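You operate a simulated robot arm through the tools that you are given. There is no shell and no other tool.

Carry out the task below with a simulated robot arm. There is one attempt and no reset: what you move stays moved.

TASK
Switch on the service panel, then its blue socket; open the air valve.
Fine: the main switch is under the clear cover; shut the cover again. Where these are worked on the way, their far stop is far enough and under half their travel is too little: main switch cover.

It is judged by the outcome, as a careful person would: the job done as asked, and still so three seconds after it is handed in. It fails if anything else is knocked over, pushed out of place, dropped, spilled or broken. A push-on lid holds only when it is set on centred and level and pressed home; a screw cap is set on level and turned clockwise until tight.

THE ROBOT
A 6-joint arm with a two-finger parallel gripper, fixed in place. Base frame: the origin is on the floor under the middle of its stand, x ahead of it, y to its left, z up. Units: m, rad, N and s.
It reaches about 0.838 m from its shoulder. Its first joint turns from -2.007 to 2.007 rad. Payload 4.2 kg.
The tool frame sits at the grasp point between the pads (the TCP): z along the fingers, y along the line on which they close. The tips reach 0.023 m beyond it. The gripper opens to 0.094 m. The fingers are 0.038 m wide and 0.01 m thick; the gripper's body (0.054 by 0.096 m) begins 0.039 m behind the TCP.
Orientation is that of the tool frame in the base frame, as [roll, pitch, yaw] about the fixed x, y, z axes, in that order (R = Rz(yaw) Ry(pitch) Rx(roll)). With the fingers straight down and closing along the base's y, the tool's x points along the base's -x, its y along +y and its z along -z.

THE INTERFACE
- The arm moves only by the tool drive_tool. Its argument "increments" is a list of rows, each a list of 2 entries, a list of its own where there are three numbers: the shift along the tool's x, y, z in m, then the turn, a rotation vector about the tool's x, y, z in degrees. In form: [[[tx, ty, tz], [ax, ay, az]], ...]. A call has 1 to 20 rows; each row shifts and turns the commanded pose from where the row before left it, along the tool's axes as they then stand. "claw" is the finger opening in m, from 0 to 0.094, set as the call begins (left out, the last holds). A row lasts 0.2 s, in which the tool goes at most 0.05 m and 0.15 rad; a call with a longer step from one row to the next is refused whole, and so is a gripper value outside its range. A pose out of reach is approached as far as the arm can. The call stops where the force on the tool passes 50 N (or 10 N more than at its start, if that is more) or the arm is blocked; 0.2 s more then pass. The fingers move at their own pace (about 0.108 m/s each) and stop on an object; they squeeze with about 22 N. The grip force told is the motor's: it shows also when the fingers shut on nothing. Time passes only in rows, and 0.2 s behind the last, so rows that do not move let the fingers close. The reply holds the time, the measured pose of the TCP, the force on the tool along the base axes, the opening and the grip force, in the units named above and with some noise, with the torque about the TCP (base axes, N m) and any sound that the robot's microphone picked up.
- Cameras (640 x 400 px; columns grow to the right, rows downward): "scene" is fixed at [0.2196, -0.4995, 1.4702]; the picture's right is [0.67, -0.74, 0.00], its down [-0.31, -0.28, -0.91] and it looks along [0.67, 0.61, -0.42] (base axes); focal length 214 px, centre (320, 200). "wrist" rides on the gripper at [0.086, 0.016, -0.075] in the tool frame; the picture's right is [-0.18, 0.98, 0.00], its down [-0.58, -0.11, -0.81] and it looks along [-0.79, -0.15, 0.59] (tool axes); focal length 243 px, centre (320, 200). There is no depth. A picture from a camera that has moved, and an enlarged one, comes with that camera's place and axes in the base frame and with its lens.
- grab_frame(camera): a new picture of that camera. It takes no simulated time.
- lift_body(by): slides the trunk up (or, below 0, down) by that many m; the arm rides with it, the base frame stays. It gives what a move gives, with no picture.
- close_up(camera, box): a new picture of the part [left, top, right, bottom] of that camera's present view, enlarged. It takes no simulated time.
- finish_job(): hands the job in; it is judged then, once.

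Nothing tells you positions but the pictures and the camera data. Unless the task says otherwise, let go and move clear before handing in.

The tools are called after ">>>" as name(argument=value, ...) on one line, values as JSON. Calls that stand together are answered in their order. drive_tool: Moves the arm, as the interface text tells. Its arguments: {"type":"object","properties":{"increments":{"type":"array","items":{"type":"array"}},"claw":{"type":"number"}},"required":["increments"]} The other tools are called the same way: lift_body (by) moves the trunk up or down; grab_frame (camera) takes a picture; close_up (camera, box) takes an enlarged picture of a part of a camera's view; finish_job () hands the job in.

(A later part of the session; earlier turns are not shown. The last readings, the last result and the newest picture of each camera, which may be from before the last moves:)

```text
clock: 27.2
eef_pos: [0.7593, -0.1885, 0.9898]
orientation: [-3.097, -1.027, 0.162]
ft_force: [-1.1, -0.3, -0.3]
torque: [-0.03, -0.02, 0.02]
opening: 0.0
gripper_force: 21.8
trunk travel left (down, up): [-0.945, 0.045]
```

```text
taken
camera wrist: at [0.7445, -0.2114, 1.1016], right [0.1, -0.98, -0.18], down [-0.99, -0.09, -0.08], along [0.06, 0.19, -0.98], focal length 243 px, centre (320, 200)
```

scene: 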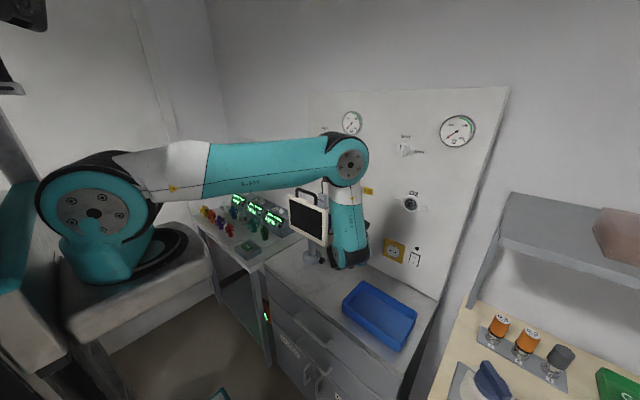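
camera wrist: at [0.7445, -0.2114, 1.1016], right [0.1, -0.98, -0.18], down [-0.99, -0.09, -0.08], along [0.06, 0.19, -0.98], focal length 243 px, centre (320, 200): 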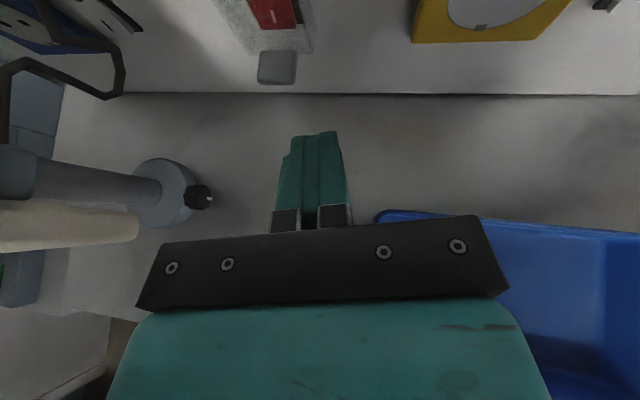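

The gripper now tilts about 31° down with 12° of yaw, clear of the tray. I'll go down to the pre-approach point in front of the tab and check force and view.

>>> drive_tool(increments=[[[-0.0197, -0.0091, 0.018], [0, 0, 0]], [[-0.0197, -0.0091, 0.018], [0, 0, 0]], [[-0.0196, -0.009, 0.018], [0, 0, 0]], [[0, 0, 0], [0, 0, 0]]])

>>> grab_frame(camera="wrist")

>>> grab_frame(camera="scene")

```text
clock: 28.2
eef_pos: [0.7686, -0.1577, 0.9109]
orientation: [-3.095, -1.03, 0.159]
ft_force: [-0.1, 0.2, 0.0]
torque: [0.02, -0.01, -0.02]
opening: 0.0
gripper_force: 22.0
trunk travel left (down, up): [-0.945, 0.045]
```

```text
taken
camera wrist: at [0.7528, -0.1805, 1.0236], right [0.1, -0.98, -0.18], down [-0.99, -0.09, -0.08], along [0.06, 0.19, -0.98], focal length 243 px, centre (320, 200)
```

wrist: 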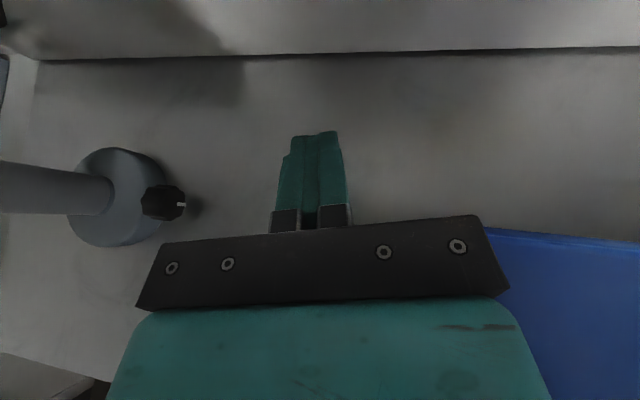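

```text
taken
```

scene: 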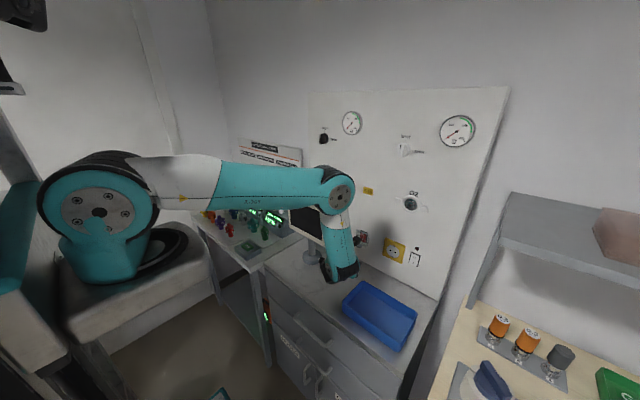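

No contact now. I'll check how close the elbow is to the monitor's top and the data cable before going forward.

>>> close_up(camera="scene", box=[270, 140, 430, 300])

>>> close_up(camera="scene", box=[280, 150, 380, 220])

```text
2.50 times, centred on (350, 220) of scene
camera zoom: at [0.2196, -0.4995, 1.4702], right [0.67, -0.74, 0.0], down [-0.31, -0.28, -0.91], along [0.67, 0.61, -0.42], focal length 536 px, centre (245, 150)
```

zoom: 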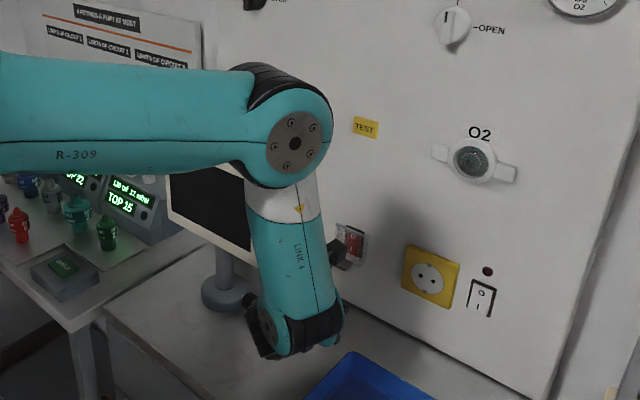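

```text
5.71 times, centred on (330, 185) of scene
camera zoom: at [0.2196, -0.4995, 1.4702], right [0.67, -0.74, 0.0], down [-0.31, -0.28, -0.91], along [0.67, 0.61, -0.42], focal length 1226 px, centre (263, 286)
```

zoom: 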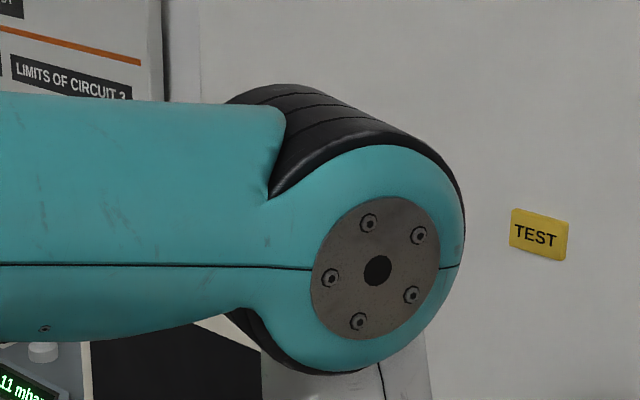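

The elbow sits back at about x = 0.6 and right of the monitor, so there is room. I'll slide the closed fingertips forward under the tab in small steps, watching the force.

>>> drive_tool(increments=[[[0.0078, -0.0002, 0.0128], [0, 0, 0]], [[0.0078, -0.0002, 0.0128], [0, 0, 0]], [[0.0078, -0.0002, 0.0128], [0, 0, 0]]])

>>> close_up(camera="scene", box=[270, 140, 430, 300])

>>> grab_frame(camera="wrist")

```text
clock: 29.0
eef_pos: [0.8138, -0.1476, 0.9128]
orientation: [-3.094, -1.03, 0.162]
ft_force: [-0.7, -0.2, 0.0]
torque: [-0.01, 0.04, -0.03]
opening: 0.0
gripper_force: 21.7
trunk travel left (down, up): [-0.945, 0.045]
```

```text
2.50 times, centred on (350, 220) of scene
camera zoom: at [0.2196, -0.4995, 1.4702], right [0.67, -0.74, 0.0], down [-0.31, -0.28, -0.91], along [0.67, 0.61, -0.42], focal length 536 px, centre (245, 150)
```

zoom: 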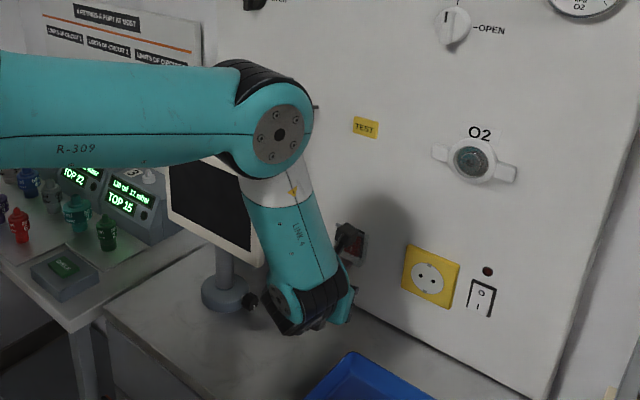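

```text
taken
camera wrist: at [0.7974, -0.1696, 1.0243], right [0.1, -0.98, -0.18], down [-0.99, -0.09, -0.08], along [0.06, 0.19, -0.98], focal length 243 px, centre (320, 200)
```

wrist: 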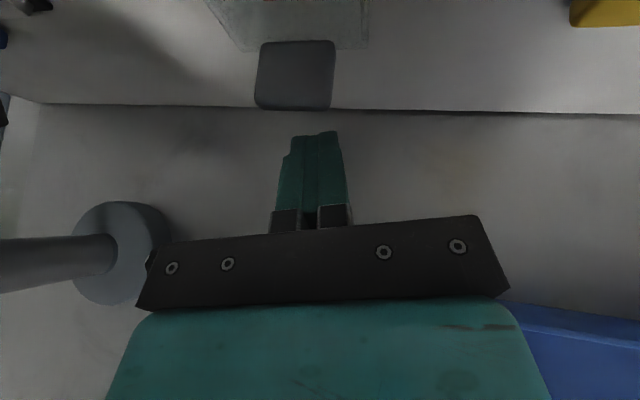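

The tab is right above and ahead of the fingertips, centred on them. I'll go the last 15 mm forward under it, then start lifting gently.

>>> drive_tool(increments=[[[0.0078, -0.0002, 0.0128], [0, 0, 0]], [[0.0086, -0.0002, -0.0052], [0, 0, 0]], [[0.0086, -0.0002, -0.0052], [0, 0, 0]], [[0.0086, -0.0002, -0.0052], [0, 0, 0]]])

>>> grab_frame(camera="wrist")

>>> close_up(camera="scene", box=[320, 200, 400, 260])

```text
clock: 29.9
eef_pos: [0.8161, -0.1453, 0.9277]
orientation: [-3.085, -0.996, 0.152]
ft_force: [-4.6, -4.3, -6.9]
torque: [0.12, -0.04, -0.07]
opening: 0.0
gripper_force: 22.0
trunk travel left (down, up): [-0.945, 0.045]
stopped in row 4: the force on the tool passed its limit at 56 N (the readings are from after the stop); the commanded pose is now the measured one
```

```text
taken
camera wrist: at [0.8041, -0.1671, 1.0392], right [0.1, -0.98, -0.18], down [-0.99, -0.09, -0.05], along [0.03, 0.19, -0.98], focal length 243 px, centre (320, 200)
```

wrist: 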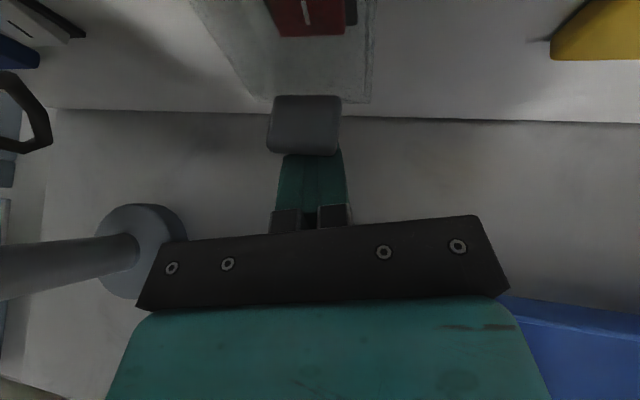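

```text
6.67 times, centred on (360, 230) of scene
camera zoom: at [0.2196, -0.4995, 1.4702], right [0.67, -0.74, 0.0], down [-0.31, -0.28, -0.91], along [0.67, 0.61, -0.42], focal length 1430 px, centre (53, 0)
```

zoom: 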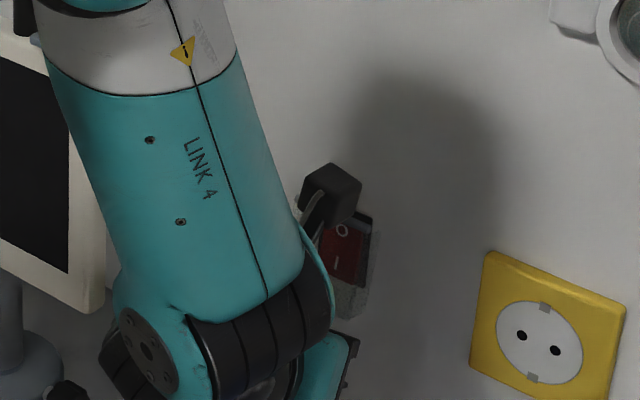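

Pushing straight up wedged against the tab (the cover needs to swing outward, not up), so I stopped with no harm done. I'll drop off it, back away, open the fingers and instead pinch the tab from its left and right sides to swing it out and up.

>>> drive_tool(increments=[[[-0.0067, 0, 0.0043], [0, 0, 0]], [[-0.0067, 0, 0.0043], [0, 0, 0]], [[-0.0145, 0, -0.0205], [0, 0, 0]], [[-0.0145, 0, -0.0205], [0, 0, 0]], [[0, 0, 0], [0, 0, 0]]])

>>> grab_frame(camera="wrist")

>>> grab_frame(camera="scene")

```text
clock: 31.1
eef_pos: [0.7686, -0.1535, 0.9108]
orientation: [-3.086, -1.0, 0.155]
ft_force: [0.4, -0.2, 0.8]
torque: [-0.01, -0.02, -0.02]
opening: 0.0
gripper_force: 22.2
trunk travel left (down, up): [-0.945, 0.045]
```

```text
taken
camera wrist: at [0.756, -0.1761, 1.0227], right [0.1, -0.98, -0.18], down [-0.99, -0.09, -0.05], along [0.03, 0.19, -0.98], focal length 243 px, centre (320, 200)
```

wrist: 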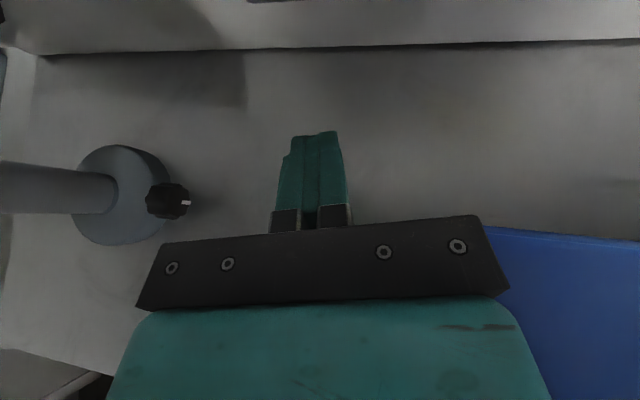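

```text
taken
```

scene: 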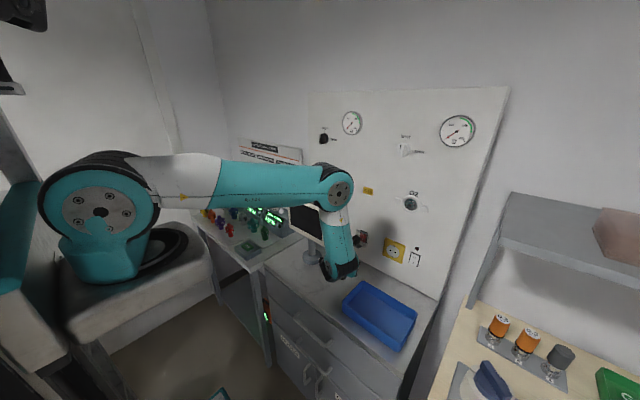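

Clear of the tab with zero force. I'll square the yaw to the panel, open the fingers to about 45 mm and line up in front of the tab.

>>> drive_tool(increments=[[[0, 0, 0], [-5.0, 0.18, 3.3]], [[0, 0, 0], [-5.0, 0.18, 3.3]], [[0.0168, -0.0073, -0.007], [0, 0, 0]], [[0.0167, -0.0073, -0.007], [0, 0, 0]], [[0, 0, 0], [0, 0, 0]]], claw=0.046)

>>> grab_frame(camera="wrist")

>>> close_up(camera="scene", box=[270, 140, 430, 300])

```text
clock: 32.4
eef_pos: [0.7743, -0.1395, 0.9464]
orientation: [-3.08, -1.0, -0.059]
ft_force: [-0.3, 0.7, -0.6]
torque: [-0.02, 0.04, -0.02]
opening: 0.0462
gripper_force: 0.0
trunk travel left (down, up): [-0.945, 0.045]
```

```text
taken
camera wrist: at [0.7571, -0.1601, 1.0589], right [-0.11, -0.98, -0.19], down [-0.99, 0.12, -0.05], along [0.07, 0.18, -0.98], focal length 243 px, centre (320, 200)
```

wrist: 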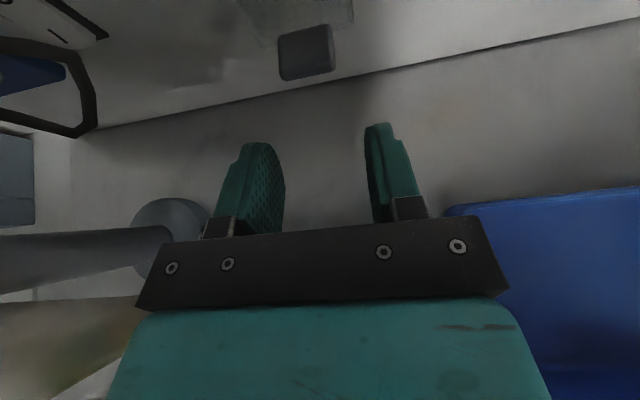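

```text
2.50 times, centred on (350, 220) of scene
camera zoom: at [0.2196, -0.4995, 1.4702], right [0.67, -0.74, 0.0], down [-0.31, -0.28, -0.91], along [0.67, 0.61, -0.42], focal length 536 px, centre (245, 150)
```

zoom: 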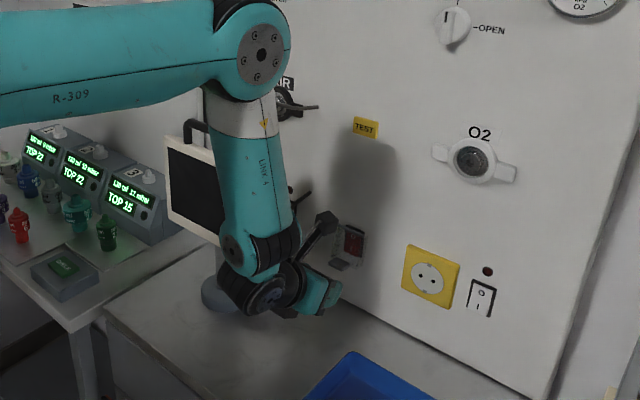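

The tab is centred between the open fingers and the elbow is high and well clear. I'll move straight forward so the pads straddle the tab.

>>> drive_tool(increments=[[[0.0073, 0, 0.0114], [0, 0, 0]], [[0.0073, 0, 0.0114], [0, 0, 0]], [[0.0073, 0, 0.0114], [0, 0, 0]], [[0.007, 0, 0.0109], [0, 0, 0]]])

>>> grab_frame(camera="wrist")

>>> close_up(camera="wrist", box=[200, 40, 440, 220])

```text
clock: 33.4
eef_pos: [0.8271, -0.1413, 0.9474]
orientation: [-3.079, -1.0, -0.06]
ft_force: [-0.9, -0.7, -0.1]
torque: [-0.02, -0.03, 0.01]
opening: 0.0461
gripper_force: 0.0
trunk travel left (down, up): [-0.945, 0.045]
```

```text
taken
camera wrist: at [0.8108, -0.1613, 1.0595], right [-0.11, -0.98, -0.19], down [-0.99, 0.12, -0.05], along [0.07, 0.18, -0.98], focal length 243 px, centre (320, 200)
```

wrist: 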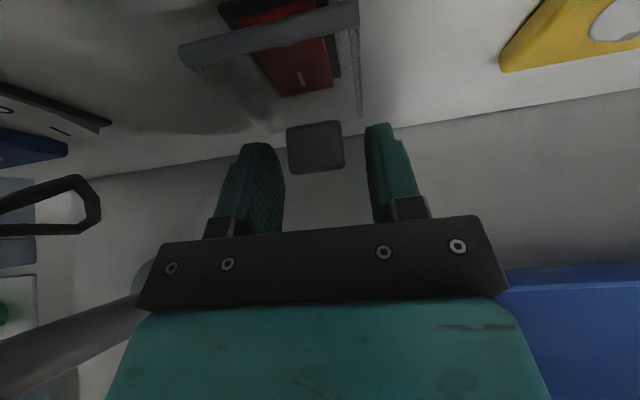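

```text
2.22 times, centred on (320, 130) of wrist
camera zoom: at [0.8108, -0.1613, 1.0595], right [-0.11, -0.98, -0.19], down [-0.99, 0.12, -0.05], along [0.07, 0.18, -0.98], focal length 539 px, centre (320, 356)
```

zoom: 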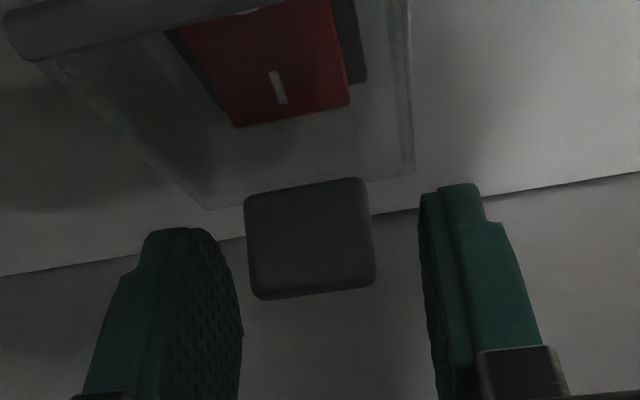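

The tab sits between the pads, about 4 mm left of centre. I'll shift left slightly, then close on it.

>>> drive_tool(increments=[[[0.0008, -0.0036, 0.0012], [0, 0, 0]], [[0, 0, 0], [0, 0, 0]]])

>>> drive_tool(increments=[[[0, 0, 0], [0, 0, 0]], [[0, 0, 0], [0, 0, 0]], [[0, 0, 0], [0, 0, 0]]], claw=0.0)

>>> close_up(camera="wrist", box=[200, 40, 440, 220])

```text
clock: 34.0
eef_pos: [0.8293, -0.1381, 0.9467]
orientation: [-3.083, -0.998, -0.057]
ft_force: [-5.7, -0.9, 0.1]
torque: [0.04, -0.06, 0.11]
opening: 0.0455
gripper_force: 0.1
trunk travel left (down, up): [-0.945, 0.045]
```

```text
clock: 34.8
eef_pos: [0.8286, -0.1398, 0.9461]
orientation: [-3.083, -0.998, -0.059]
ft_force: [-5.9, -14.5, -3.5]
torque: [-0.37, 0.16, 0.15]
opening: 0.0276
gripper_force: 45.1
trunk travel left (down, up): [-0.945, 0.045]
```

```text
2.22 times, centred on (320, 130) of wrist
camera zoom: at [0.8124, -0.1598, 1.0579], right [-0.11, -0.98, -0.19], down [-0.99, 0.12, -0.05], along [0.07, 0.18, -0.98], focal length 539 px, centre (320, 356)
```

zoom: 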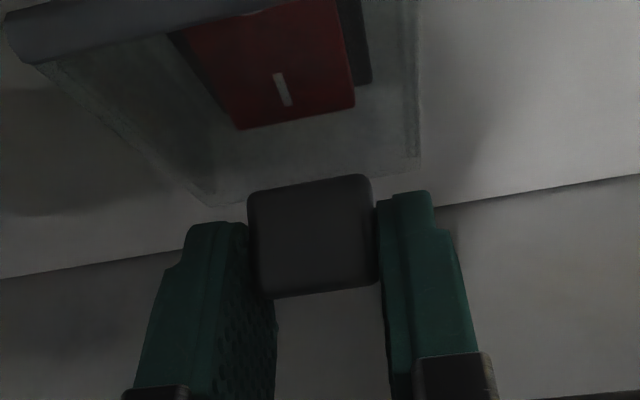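

The pads have gripped the tab (opening 27.6 mm). I'll relieve the slight side load and begin swinging it outward along its arc, in small steps.

>>> drive_tool(increments=[[[-0.0009, 0.002, -0.0049], [0, 0, 0]], [[-0.0009, 0, -0.0048], [0, 0, 0]], [[0, 0, -0.005], [0, 0, 0]], [[-0.0001, 0, -0.0049], [0, 0, 0]]])

>>> close_up(camera="wrist", box=[200, 40, 440, 220])

>>> close_up(camera="scene", box=[310, 200, 410, 270])

```text
clock: 35.8
eef_pos: [0.8114, -0.1396, 0.9556]
orientation: [-3.082, -0.998, -0.058]
ft_force: [13.1, -14.9, -13.2]
torque: [-0.28, 1.27, -0.11]
opening: 0.0277
gripper_force: 45.5
trunk travel left (down, up): [-0.945, 0.045]
```

```text
2.22 times, centred on (320, 130) of wrist
camera zoom: at [0.7958, -0.1602, 1.0678], right [-0.11, -0.98, -0.19], down [-0.99, 0.12, -0.05], along [0.07, 0.18, -0.98], focal length 539 px, centre (320, 356)
```

zoom: 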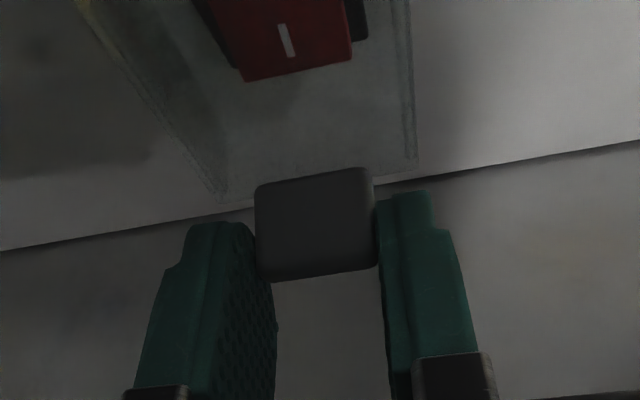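

```text
5.71 times, centred on (360, 235) of scene
camera zoom: at [0.2196, -0.4995, 1.4702], right [0.67, -0.74, 0.0], down [-0.31, -0.28, -0.91], along [0.67, 0.61, -0.42], focal length 1226 px, centre (91, 0)
```

zoom: 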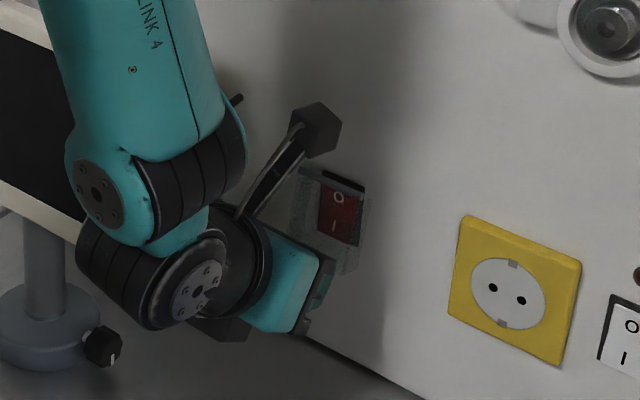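

The cover is swinging open with a steady resistance. I'll continue along the arc to about 60°.

>>> drive_tool(increments=[[[0.0008, 0.002, -0.0049], [0, 0, 0]], [[0.0009, 0.001, -0.0048], [0, 0, 0]], [[0.0016, 0, -0.0047], [0, 0, 0]], [[0.0017, 0, -0.0046], [0, 0, 0]], [[0.0023, 0, -0.0043], [0, 0, 0]], [[0.0024, 0, -0.0042], [0, 0, 0]]])

>>> close_up(camera="wrist", box=[200, 40, 440, 220])

>>> close_up(camera="scene", box=[310, 200, 410, 270])

```text
clock: 37.1
eef_pos: [0.7923, -0.14, 0.9759]
orientation: [-3.077, -0.994, -0.059]
ft_force: [5.1, 13.6, -17.4]
torque: [-0.08, 1.36, 0.31]
opening: 0.0272
gripper_force: 45.1
trunk travel left (down, up): [-0.945, 0.045]
```

```text
2.22 times, centred on (320, 130) of wrist
camera zoom: at [0.7765, -0.1605, 1.0886], right [-0.11, -0.98, -0.19], down [-0.99, 0.12, -0.05], along [0.07, 0.18, -0.98], focal length 539 px, centre (320, 356)
```

zoom: 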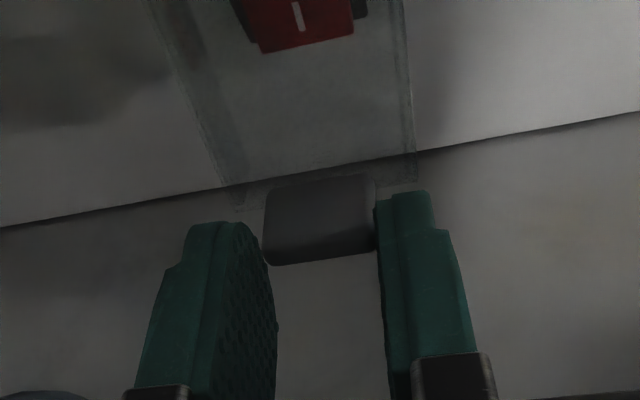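

```text
5.71 times, centred on (360, 235) of scene
camera zoom: at [0.2196, -0.4995, 1.4702], right [0.67, -0.74, 0.0], down [-0.31, -0.28, -0.91], along [0.67, 0.61, -0.42], focal length 1226 px, centre (91, 0)
```

zoom: 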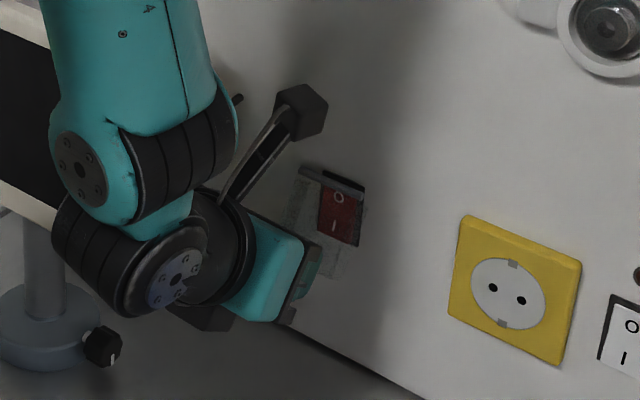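

The cover is about 50° open. I'll keep following the arc, adding some downward tool pitch so the pads turn with the tab.

>>> drive_tool(increments=[[[0.0038, -0.0012, -0.0041], [0, -2.5, 0]], [[0.0038, 0, -0.0041], [0, -2.5, 0]], [[0.0041, 0, -0.0039], [0, -2.5, 0]], [[0.0041, 0, -0.0038], [0, -2.5, 0]]])

>>> close_up(camera="wrist", box=[200, 40, 440, 220])

>>> close_up(camera="scene", box=[310, 200, 410, 270])

```text
clock: 38.1
eef_pos: [0.7877, -0.141, 0.9976]
orientation: [-3.09, -0.816, -0.043]
ft_force: [-17.3, 16.1, -19.6]
torque: [0.05, 1.32, 0.44]
opening: 0.0272
gripper_force: 45.2
trunk travel left (down, up): [-0.945, 0.045]
```

```text
2.22 times, centred on (320, 130) of wrist
camera zoom: at [0.7926, -0.1608, 1.1114], right [-0.13, -0.98, -0.17], down [-0.99, 0.11, 0.13], along [-0.11, 0.18, -0.98], focal length 539 px, centre (320, 356)
```

zoom: 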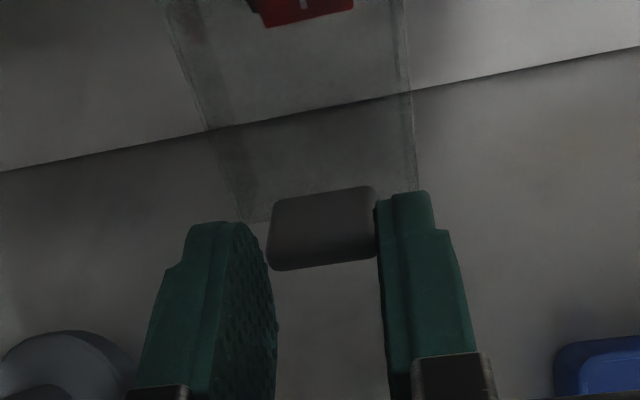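

```text
5.71 times, centred on (360, 235) of scene
camera zoom: at [0.2196, -0.4995, 1.4702], right [0.67, -0.74, 0.0], down [-0.31, -0.28, -0.91], along [0.67, 0.61, -0.42], focal length 1226 px, centre (91, 0)
```

zoom: 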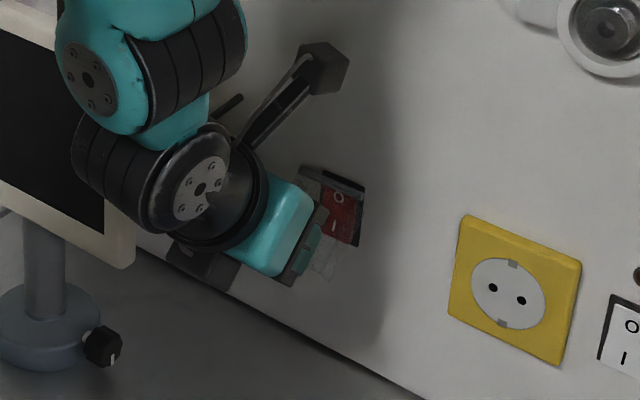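

The force shows I'm slightly inside the true arc, so I'll ease outward and left a little while continuing up toward 90°.

>>> drive_tool(increments=[[[0.0024, -0.0015, -0.0056], [0, -2.5, 0]], [[0.004, -0.0005, -0.0041], [0, -2.5, 0]], [[0.0043, 0, -0.0036], [0, -2.5, 0]], [[0.0045, 0, -0.0034], [0, -2.5, 0]]])

>>> close_up(camera="wrist", box=[200, 40, 440, 220])

>>> close_up(camera="scene", box=[310, 200, 410, 270])

```text
clock: 39.1
eef_pos: [0.7897, -0.1549, 1.0271]
orientation: [-3.103, -0.665, -0.032]
ft_force: [-0.7, -0.8, -0.6]
torque: [0.05, -0.03, 0.03]
opening: 0.0002
gripper_force: 42.4
out of reach, approached as far as the arm can: row 4
trunk travel left (down, up): [-0.945, 0.045]
```

```text
2.22 times, centred on (320, 130) of wrist
camera zoom: at [0.8119, -0.1743, 1.1383], right [-0.15, -0.98, -0.14], down [-0.95, 0.11, 0.28], along [-0.26, 0.18, -0.95], focal length 539 px, centre (320, 356)
```

zoom: 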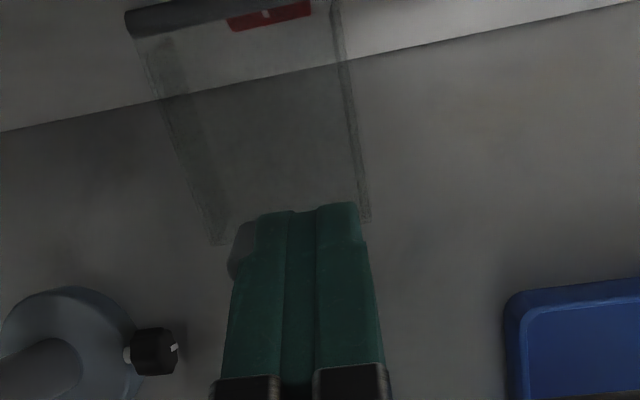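

```text
5.71 times, centred on (360, 235) of scene
camera zoom: at [0.2196, -0.4995, 1.4702], right [0.67, -0.74, 0.0], down [-0.31, -0.28, -0.91], along [0.67, 0.61, -0.42], focal length 1226 px, centre (91, 0)
```

zoom: 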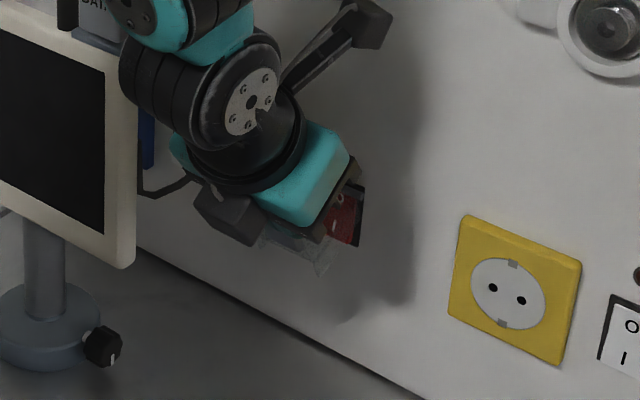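

The tab slipped out of the grip, but the cover is staying open at around 75–80° on its own friction. I'll pull the closed fingers back and take a look at it.

>>> drive_tool(increments=[[[0, 0.002, -0.02], [0, 0, 0]], [[0, 0, -0.03], [0, 0, 0]], [[0, 0, -0.03], [0, 7, 0]], [[0, 0, 0], [0, 7, 0]], [[0, 0, 0], [0, 7, 0]]])

>>> grab_frame(camera="wrist")

>>> close_up(camera="scene", box=[270, 140, 430, 270])

```text
clock: 40.4
eef_pos: [0.7404, -0.1488, 1.0865]
orientation: [-3.079, -1.019, -0.061]
ft_force: [0.5, -0.5, 0.1]
torque: [-0.01, 0.0, 0.0]
opening: 0.0001
gripper_force: 42.7
trunk travel left (down, up): [-0.945, 0.045]
```

```text
taken
camera wrist: at [0.7208, -0.1695, 1.1989], right [-0.1, -0.98, -0.19], down [-0.99, 0.12, -0.07], along [0.09, 0.18, -0.98], focal length 243 px, centre (320, 200)
```

wrist: 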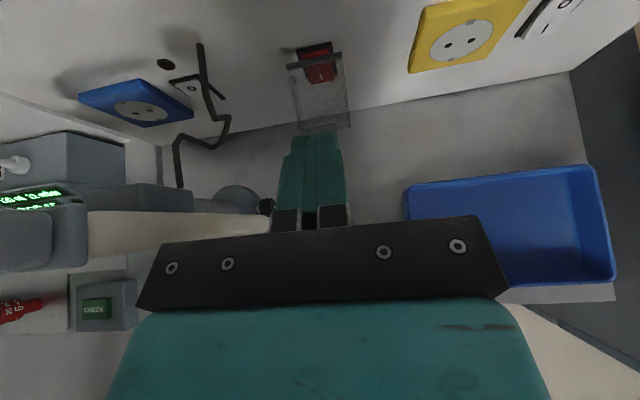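

```text
3.08 times, centred on (350, 205) of scene
camera zoom: at [0.2196, -0.4995, 1.4702], right [0.67, -0.74, 0.0], down [-0.31, -0.28, -0.91], along [0.67, 0.61, -0.42], focal length 660 px, centre (228, 185)
```

zoom: 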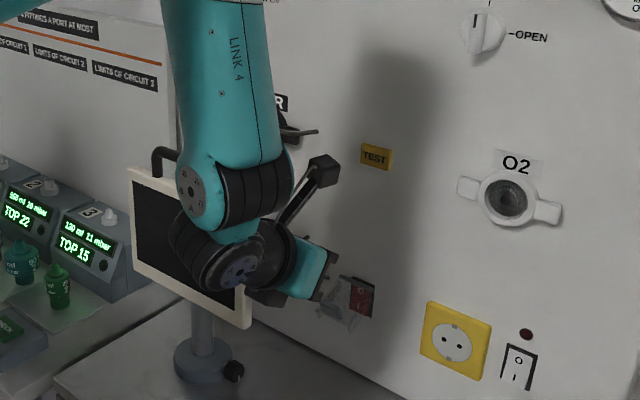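

The cover holds itself open at roughly 75°. I'll go underneath it with the closed fingers and push it up further toward its stop, so it is well out of the way.

>>> drive_tool(increments=[[[-0.025, -0.0008, 0.0164], [0, 0, 0]], [[-0.025, -0.0008, 0.0164], [0, 0, 0]], [[-0.025, -0.0008, 0.0164], [0, 0, 0]], [[-0.025, -0.0008, 0.0164], [0, 0, 0]], [[-0.025, -0.0008, 0.0164], [0, 0, 0]], [[0.0079, 0, 0.0128], [0, 0, 0]]])

>>> grab_frame(camera="wrist")

>>> close_up(camera="scene", box=[270, 140, 430, 270])

```text
clock: 41.8
eef_pos: [0.7552, -0.1411, 0.9353]
orientation: [-3.079, -1.018, -0.06]
ft_force: [0.0, 0.0, 0.1]
torque: [0.0, -0.01, -0.02]
opening: 0.0
gripper_force: 42.4
trunk travel left (down, up): [-0.945, 0.045]
```

```text
taken
camera wrist: at [0.7386, -0.1605, 1.0482], right [-0.1, -0.98, -0.19], down [-0.99, 0.12, -0.07], along [0.09, 0.18, -0.98], focal length 243 px, centre (320, 200)
```

wrist: 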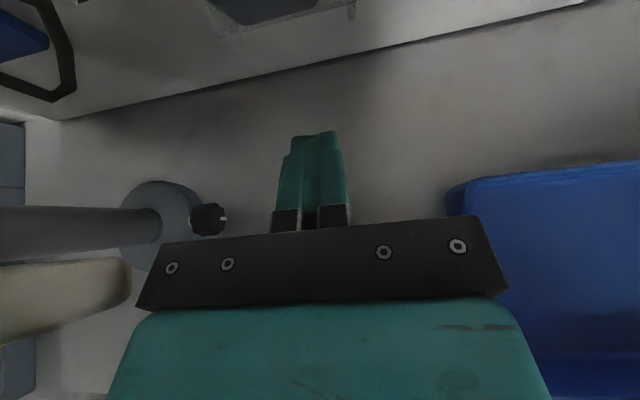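

```text
3.08 times, centred on (350, 205) of scene
camera zoom: at [0.2196, -0.4995, 1.4702], right [0.67, -0.74, 0.0], down [-0.31, -0.28, -0.91], along [0.67, 0.61, -0.42], focal length 660 px, centre (228, 185)
```

zoom: 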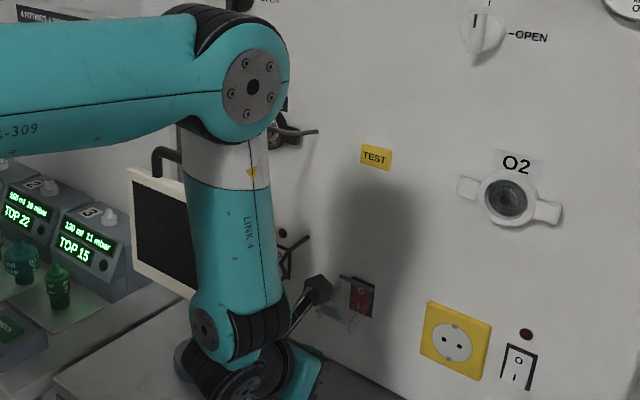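

Nothing touched so far. I'll slide forward under the open cover and begin raising it.

>>> drive_tool(increments=[[[0.0065, 0, 0.0107], [0, 0, 0]], [[0.0065, 0, 0.0107], [0, 0, 0]], [[0.0065, 0, 0.0107], [0, 0, 0]], [[0.0066, 0, 0.0105], [0, 0, 0]], [[0.0051, 0, -0.0031], [0, 0, 0]], [[0.0051, 0, -0.0031], [0, 0, 0]], [[0.0051, 0, -0.0031], [0, 0, 0]]])

>>> grab_frame(camera="wrist")

>>> close_up(camera="scene", box=[310, 200, 410, 270])

```text
clock: 43.4
eef_pos: [0.8071, -0.1406, 0.9533]
orientation: [-3.08, -1.017, -0.059]
ft_force: [-1.1, 0.1, -0.4]
torque: [0.0, 0.0, 0.03]
opening: 0.0
gripper_force: 42.4
trunk travel left (down, up): [-0.945, 0.045]
```

```text
taken
camera wrist: at [0.7892, -0.1611, 1.0658], right [-0.1, -0.98, -0.19], down [-0.99, 0.12, -0.07], along [0.09, 0.18, -0.98], focal length 243 px, centre (320, 200)
```

wrist: 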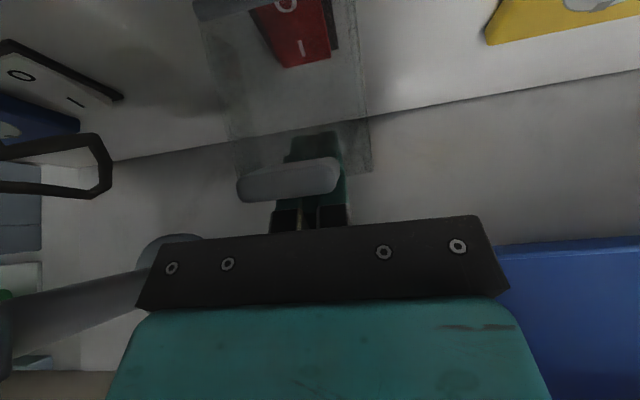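

```text
5.71 times, centred on (360, 235) of scene
camera zoom: at [0.2196, -0.4995, 1.4702], right [0.67, -0.74, 0.0], down [-0.31, -0.28, -0.91], along [0.67, 0.61, -0.42], focal length 1226 px, centre (91, 0)
```

zoom: 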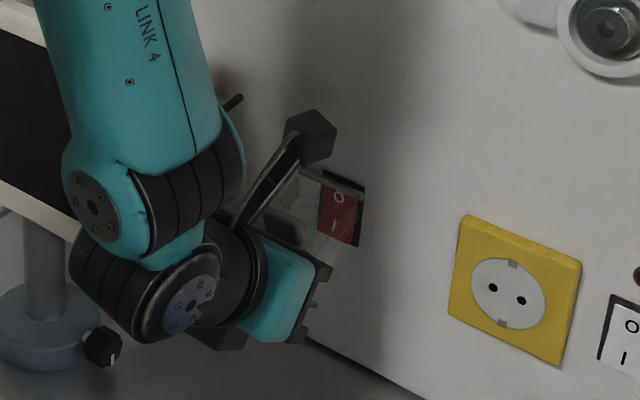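

The fingers are now under the raised cover, seen through it, with no contact yet. I'll keep lifting.

>>> drive_tool(increments=[[[0.0051, 0, -0.0031], [0, 0, 0]], [[0.0051, 0, -0.0031], [0, 0, 0]], [[0.0051, 0, -0.0031], [0, 0, 0]]])

>>> grab_frame(camera="wrist")

```text
clock: 44.1
eef_pos: [0.8087, -0.1424, 0.974]
orientation: [-3.078, -1.016, -0.062]
ft_force: [-0.3, 0.9, 0.1]
torque: [0.03, 0.01, -0.02]
opening: 0.0001
gripper_force: 42.7
trunk travel left (down, up): [-0.945, 0.045]
```

```text
taken
camera wrist: at [0.7911, -0.1622, 1.0846], right [-0.1, -0.98, -0.19], down [-0.99, 0.12, -0.07], along [0.09, 0.18, -0.98], focal length 243 px, centre (320, 200)
```

wrist: 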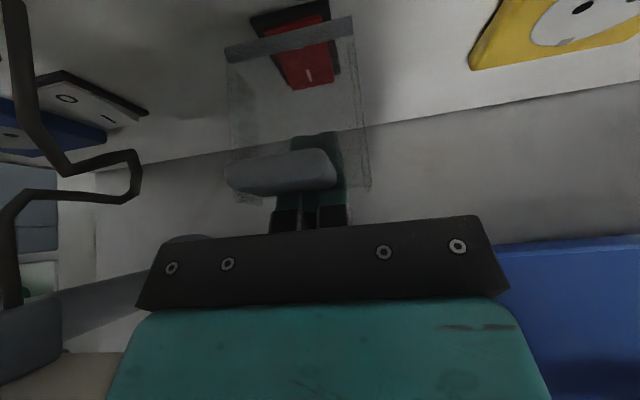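

The cover has come up to roughly 95°. I'll lift a bit more to see whether it opens further before meeting a stop.

>>> drive_tool(increments=[[[0.0051, 0, -0.0031], [0, 0, 0]], [[0.0051, 0, -0.0031], [0, 0, 0]], [[0.0051, 0, -0.0031], [0, 0, 0]]])

>>> grab_frame(camera="wrist")

>>> close_up(camera="scene", box=[310, 200, 410, 270])

```text
clock: 45.0
eef_pos: [0.8075, -0.1419, 0.9897]
orientation: [-3.078, -1.018, -0.062]
ft_force: [-0.3, 1.0, 0.5]
torque: [0.02, -0.01, -0.02]
opening: 0.0
gripper_force: 42.5
trunk travel left (down, up): [-0.945, 0.045]
```

```text
taken
camera wrist: at [0.7904, -0.162, 1.1025], right [-0.1, -0.98, -0.19], down [-0.99, 0.12, -0.07], along [0.09, 0.18, -0.98], focal length 243 px, centre (320, 200)
```

wrist: 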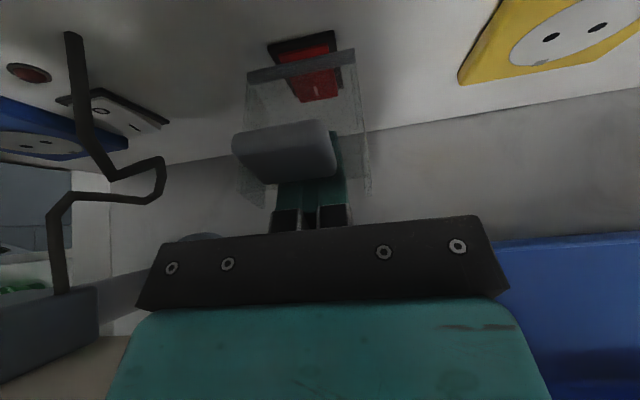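

```text
5.71 times, centred on (360, 235) of scene
camera zoom: at [0.2196, -0.4995, 1.4702], right [0.67, -0.74, 0.0], down [-0.31, -0.28, -0.91], along [0.67, 0.61, -0.42], focal length 1226 px, centre (91, 0)
```

zoom: 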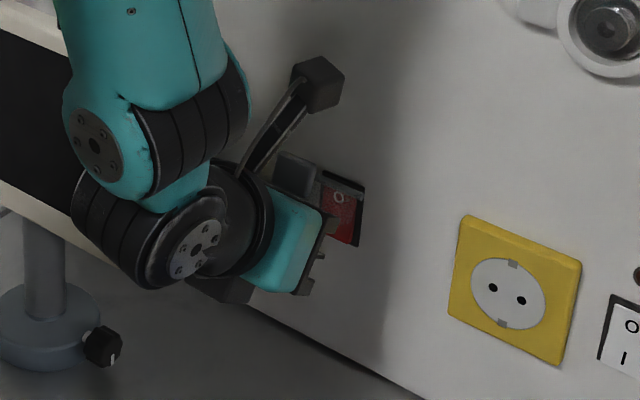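

It opens easily with almost no force. I'll continue a bit further.

>>> drive_tool(increments=[[[0.0051, 0, -0.0031], [0, 0, 0]], [[0.0051, 0, -0.0031], [0, 0, 0]], [[0.0051, 0, -0.0031], [0, 0, 0]], [[0.0051, 0, -0.0031], [0, 0, 0]]])

>>> grab_frame(camera="wrist")

>>> close_up(camera="scene", box=[310, 200, 410, 270])

```text
clock: 45.8
eef_pos: [0.8015, -0.1429, 0.9995]
orientation: [-3.082, -0.988, -0.053]
ft_force: [-9.2, 0.4, -11.0]
torque: [-0.14, -0.19, 0.1]
opening: 0.0
gripper_force: 42.3
trunk travel left (down, up): [-0.945, 0.045]
stopped in row 4: the force on the tool passed its limit at 54 N (the readings are from after the stop); the commanded pose is now the measured one
```

```text
taken
camera wrist: at [0.7868, -0.1624, 1.1121], right [-0.11, -0.98, -0.19], down [-0.99, 0.11, -0.04], along [0.06, 0.18, -0.98], focal length 243 px, centre (320, 200)
```

wrist: 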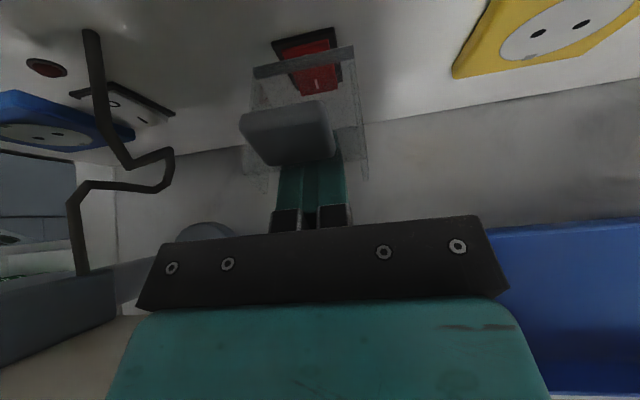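

```text
5.71 times, centred on (360, 235) of scene
camera zoom: at [0.2196, -0.4995, 1.4702], right [0.67, -0.74, 0.0], down [-0.31, -0.28, -0.91], along [0.67, 0.61, -0.42], focal length 1226 px, centre (91, 0)
```

zoom: 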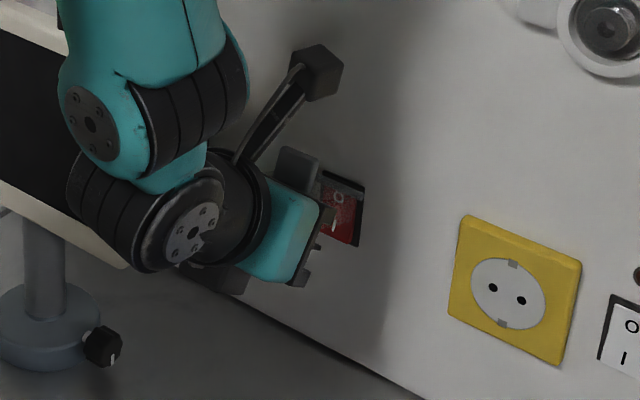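

The cover has reached its far stop (around 110°). I'll ease off, drop away from it and see whether it stays up.

>>> drive_tool(increments=[[[-0.0084, 0, 0.0055], [0, 0, 0]], [[-0.0084, 0, 0.0055], [0, 0, 0]], [[-0.0082, 0, -0.0126], [0, 0, 0]], [[-0.0082, 0, -0.0126], [0, 0, 0]], [[-0.0082, 0, -0.0126], [0, 8.4, 0]], [[-0.0082, 0, -0.0126], [0, 8.4, 0]], [[0, 0, 0], [0, 8.4, 0]], [[0, 0, 0], [0, 0, 0]]])

>>> grab_frame(camera="wrist")

>>> close_up(camera="scene", box=[310, 200, 410, 270])

```text
clock: 47.6
eef_pos: [0.7578, -0.143, 0.9758]
orientation: [-2.904, -1.43, -0.243]
ft_force: [0.3, 1.0, -0.6]
torque: [-0.06, -0.02, 0.02]
opening: 0.0003
gripper_force: 42.4
out of reach, approached as far as the arm can: row 7
trunk travel left (down, up): [-0.945, 0.045]
```

```text
taken
camera wrist: at [0.6951, -0.1618, 1.0704], right [-0.03, -0.98, -0.21], down [-0.88, 0.13, -0.46], along [0.48, 0.17, -0.86], focal length 243 px, centre (320, 200)
```

wrist: 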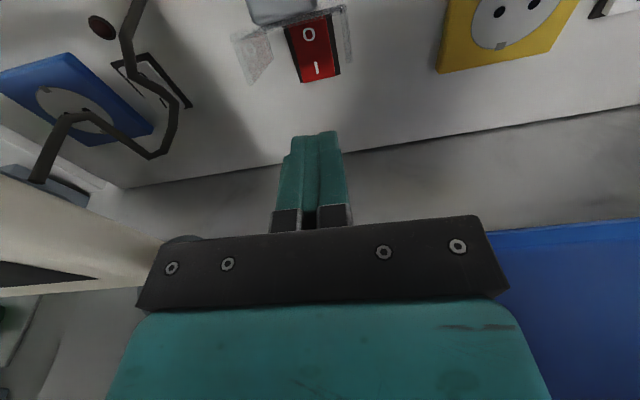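

```text
5.71 times, centred on (360, 235) of scene
camera zoom: at [0.2196, -0.4995, 1.4702], right [0.67, -0.74, 0.0], down [-0.31, -0.28, -0.91], along [0.67, 0.61, -0.42], focal length 1226 px, centre (91, 0)
```

zoom: 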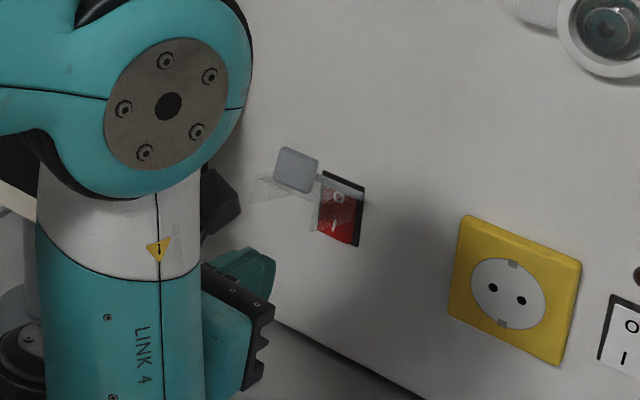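

The cover stays up by itself, exposing the red switch. The arm's elbow shifted during that last turn, so I'll check its clearance before pressing.

>>> grab_frame(camera="scene")

>>> close_up(camera="wrist", box=[200, 0, 440, 160])

```text
taken
```

scene: 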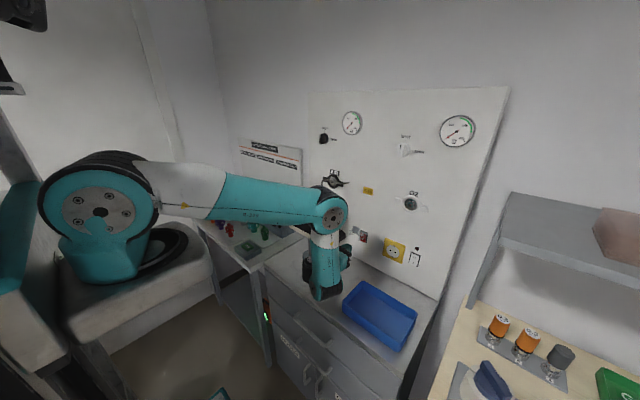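

```text
2.50 times, centred on (320, 80) of wrist
camera zoom: at [0.6951, -0.1618, 1.0704], right [-0.03, -0.98, -0.21], down [-0.88, 0.13, -0.46], along [0.48, 0.17, -0.86], focal length 606 px, centre (320, 500)
```

zoom: 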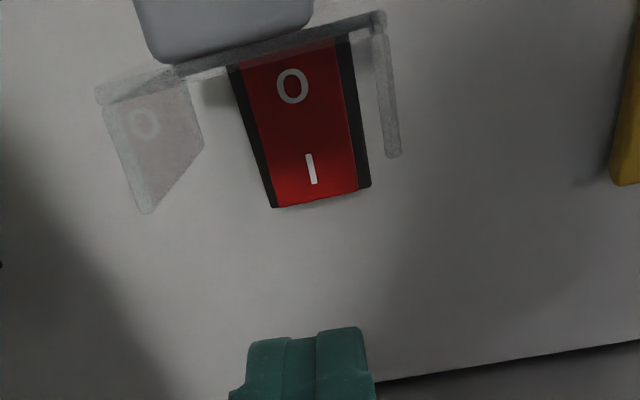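

The elbow would come near the monitor top if I went straight in, so I'll raise the trunk the last bit and yaw the gripper 20° left to keep the arm to the right.

>>> lift_body(by=0.04)

>>> drive_tool(increments=[[[0, 0, 0], [6.6, -0.22, -0.91]], [[0, 0, 0], [6.6, -0.22, -0.91]], [[0, 0, 0], [6.6, -0.22, -0.91]], [[-0.0055, 0.0171, 0.0], [0, 0, 0]], [[-0.0055, 0.0171, 0.0], [0, 0, 0]], [[-0.0198, -0.0006, 0.0027], [0, 0, 0]], [[-0.0198, -0.0006, 0.0027], [0, 0, 0]]])

>>> grab_frame(camera="wrist")

>>> grab_frame(camera="scene")

```text
clock: 48.5
eef_pos: [0.7573, -0.142, 1.016]
orientation: [-2.903, -1.432, -0.24]
ft_force: [-0.3, -0.1, 0.1]
torque: [0.0, -0.01, 0.01]
opening: 0.0002
gripper_force: 42.0
trunk travel left (down, up): [-0.985, 0.005]
```

```text
clock: 50.0
eef_pos: [0.7668, -0.17, 0.9632]
orientation: [-2.898, -1.432, 0.103]
ft_force: [-0.1, 0.0, 0.7]
torque: [0.0, -0.01, -0.02]
opening: 0.0
gripper_force: 42.1
trunk travel left (down, up): [-0.985, 0.005]
```

```text
taken
camera wrist: at [0.7151, -0.2096, 1.0584], right [0.31, -0.93, -0.22], down [-0.87, -0.18, -0.46], along [0.39, 0.33, -0.86], focal length 243 px, centre (320, 200)
```

wrist: 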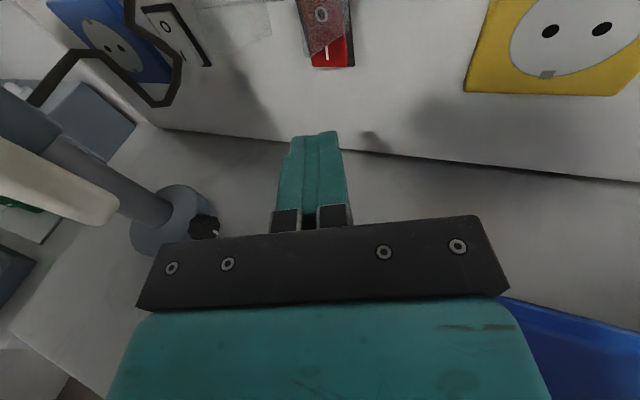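

```text
taken
```

scene: 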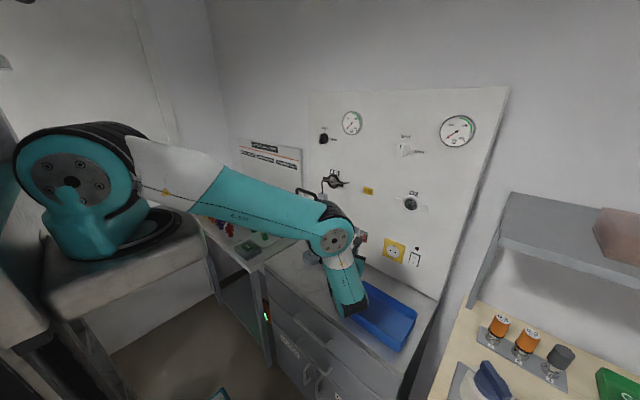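

The arm is now well to the right of the monitor with its data cable clear. The red switch's "I" end is straight ahead; I'll advance to just short of it.

>>> drive_tool(increments=[[[0.0012, 0.0008, 0.0135], [0, 0, 0]], [[0.0012, 0.0008, 0.0135], [0, 0, 0]], [[0.0012, 0.0008, 0.0135], [0, 0, 0]], [[0.0012, 0.0007, 0.0135], [0, 0, 0]]])

>>> grab_frame(camera="wrist")

>>> close_up(camera="scene", box=[310, 200, 410, 270])

```text
clock: 51.0
eef_pos: [0.8181, -0.1562, 0.9621]
orientation: [-2.903, -1.431, 0.109]
ft_force: [0.1, 0.1, -0.4]
torque: [0.0, -0.03, 0.0]
opening: 0.0001
gripper_force: 42.0
trunk travel left (down, up): [-0.985, 0.005]
```

```text
taken
camera wrist: at [0.7658, -0.1956, 1.057], right [0.31, -0.93, -0.21], down [-0.87, -0.18, -0.46], along [0.39, 0.33, -0.86], focal length 243 px, centre (320, 200)
```

wrist: 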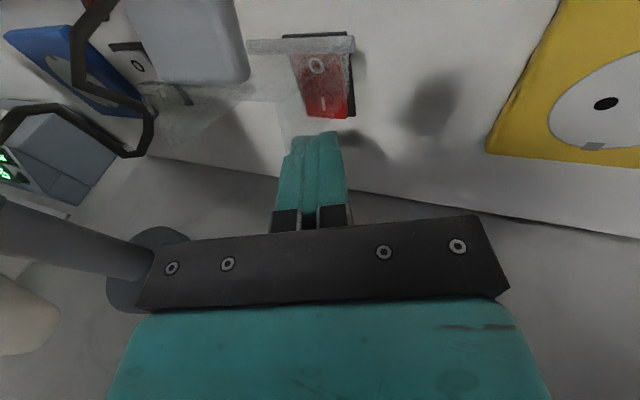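

```text
5.71 times, centred on (360, 235) of scene
camera zoom: at [0.2196, -0.4995, 1.4702], right [0.67, -0.74, 0.0], down [-0.31, -0.28, -0.91], along [0.67, 0.61, -0.42], focal length 1226 px, centre (91, 0)
```

zoom: 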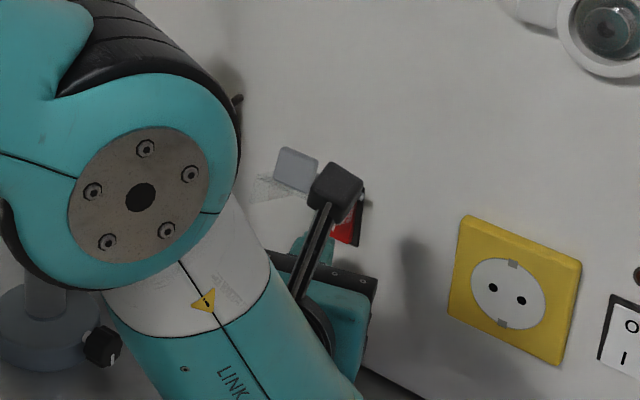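

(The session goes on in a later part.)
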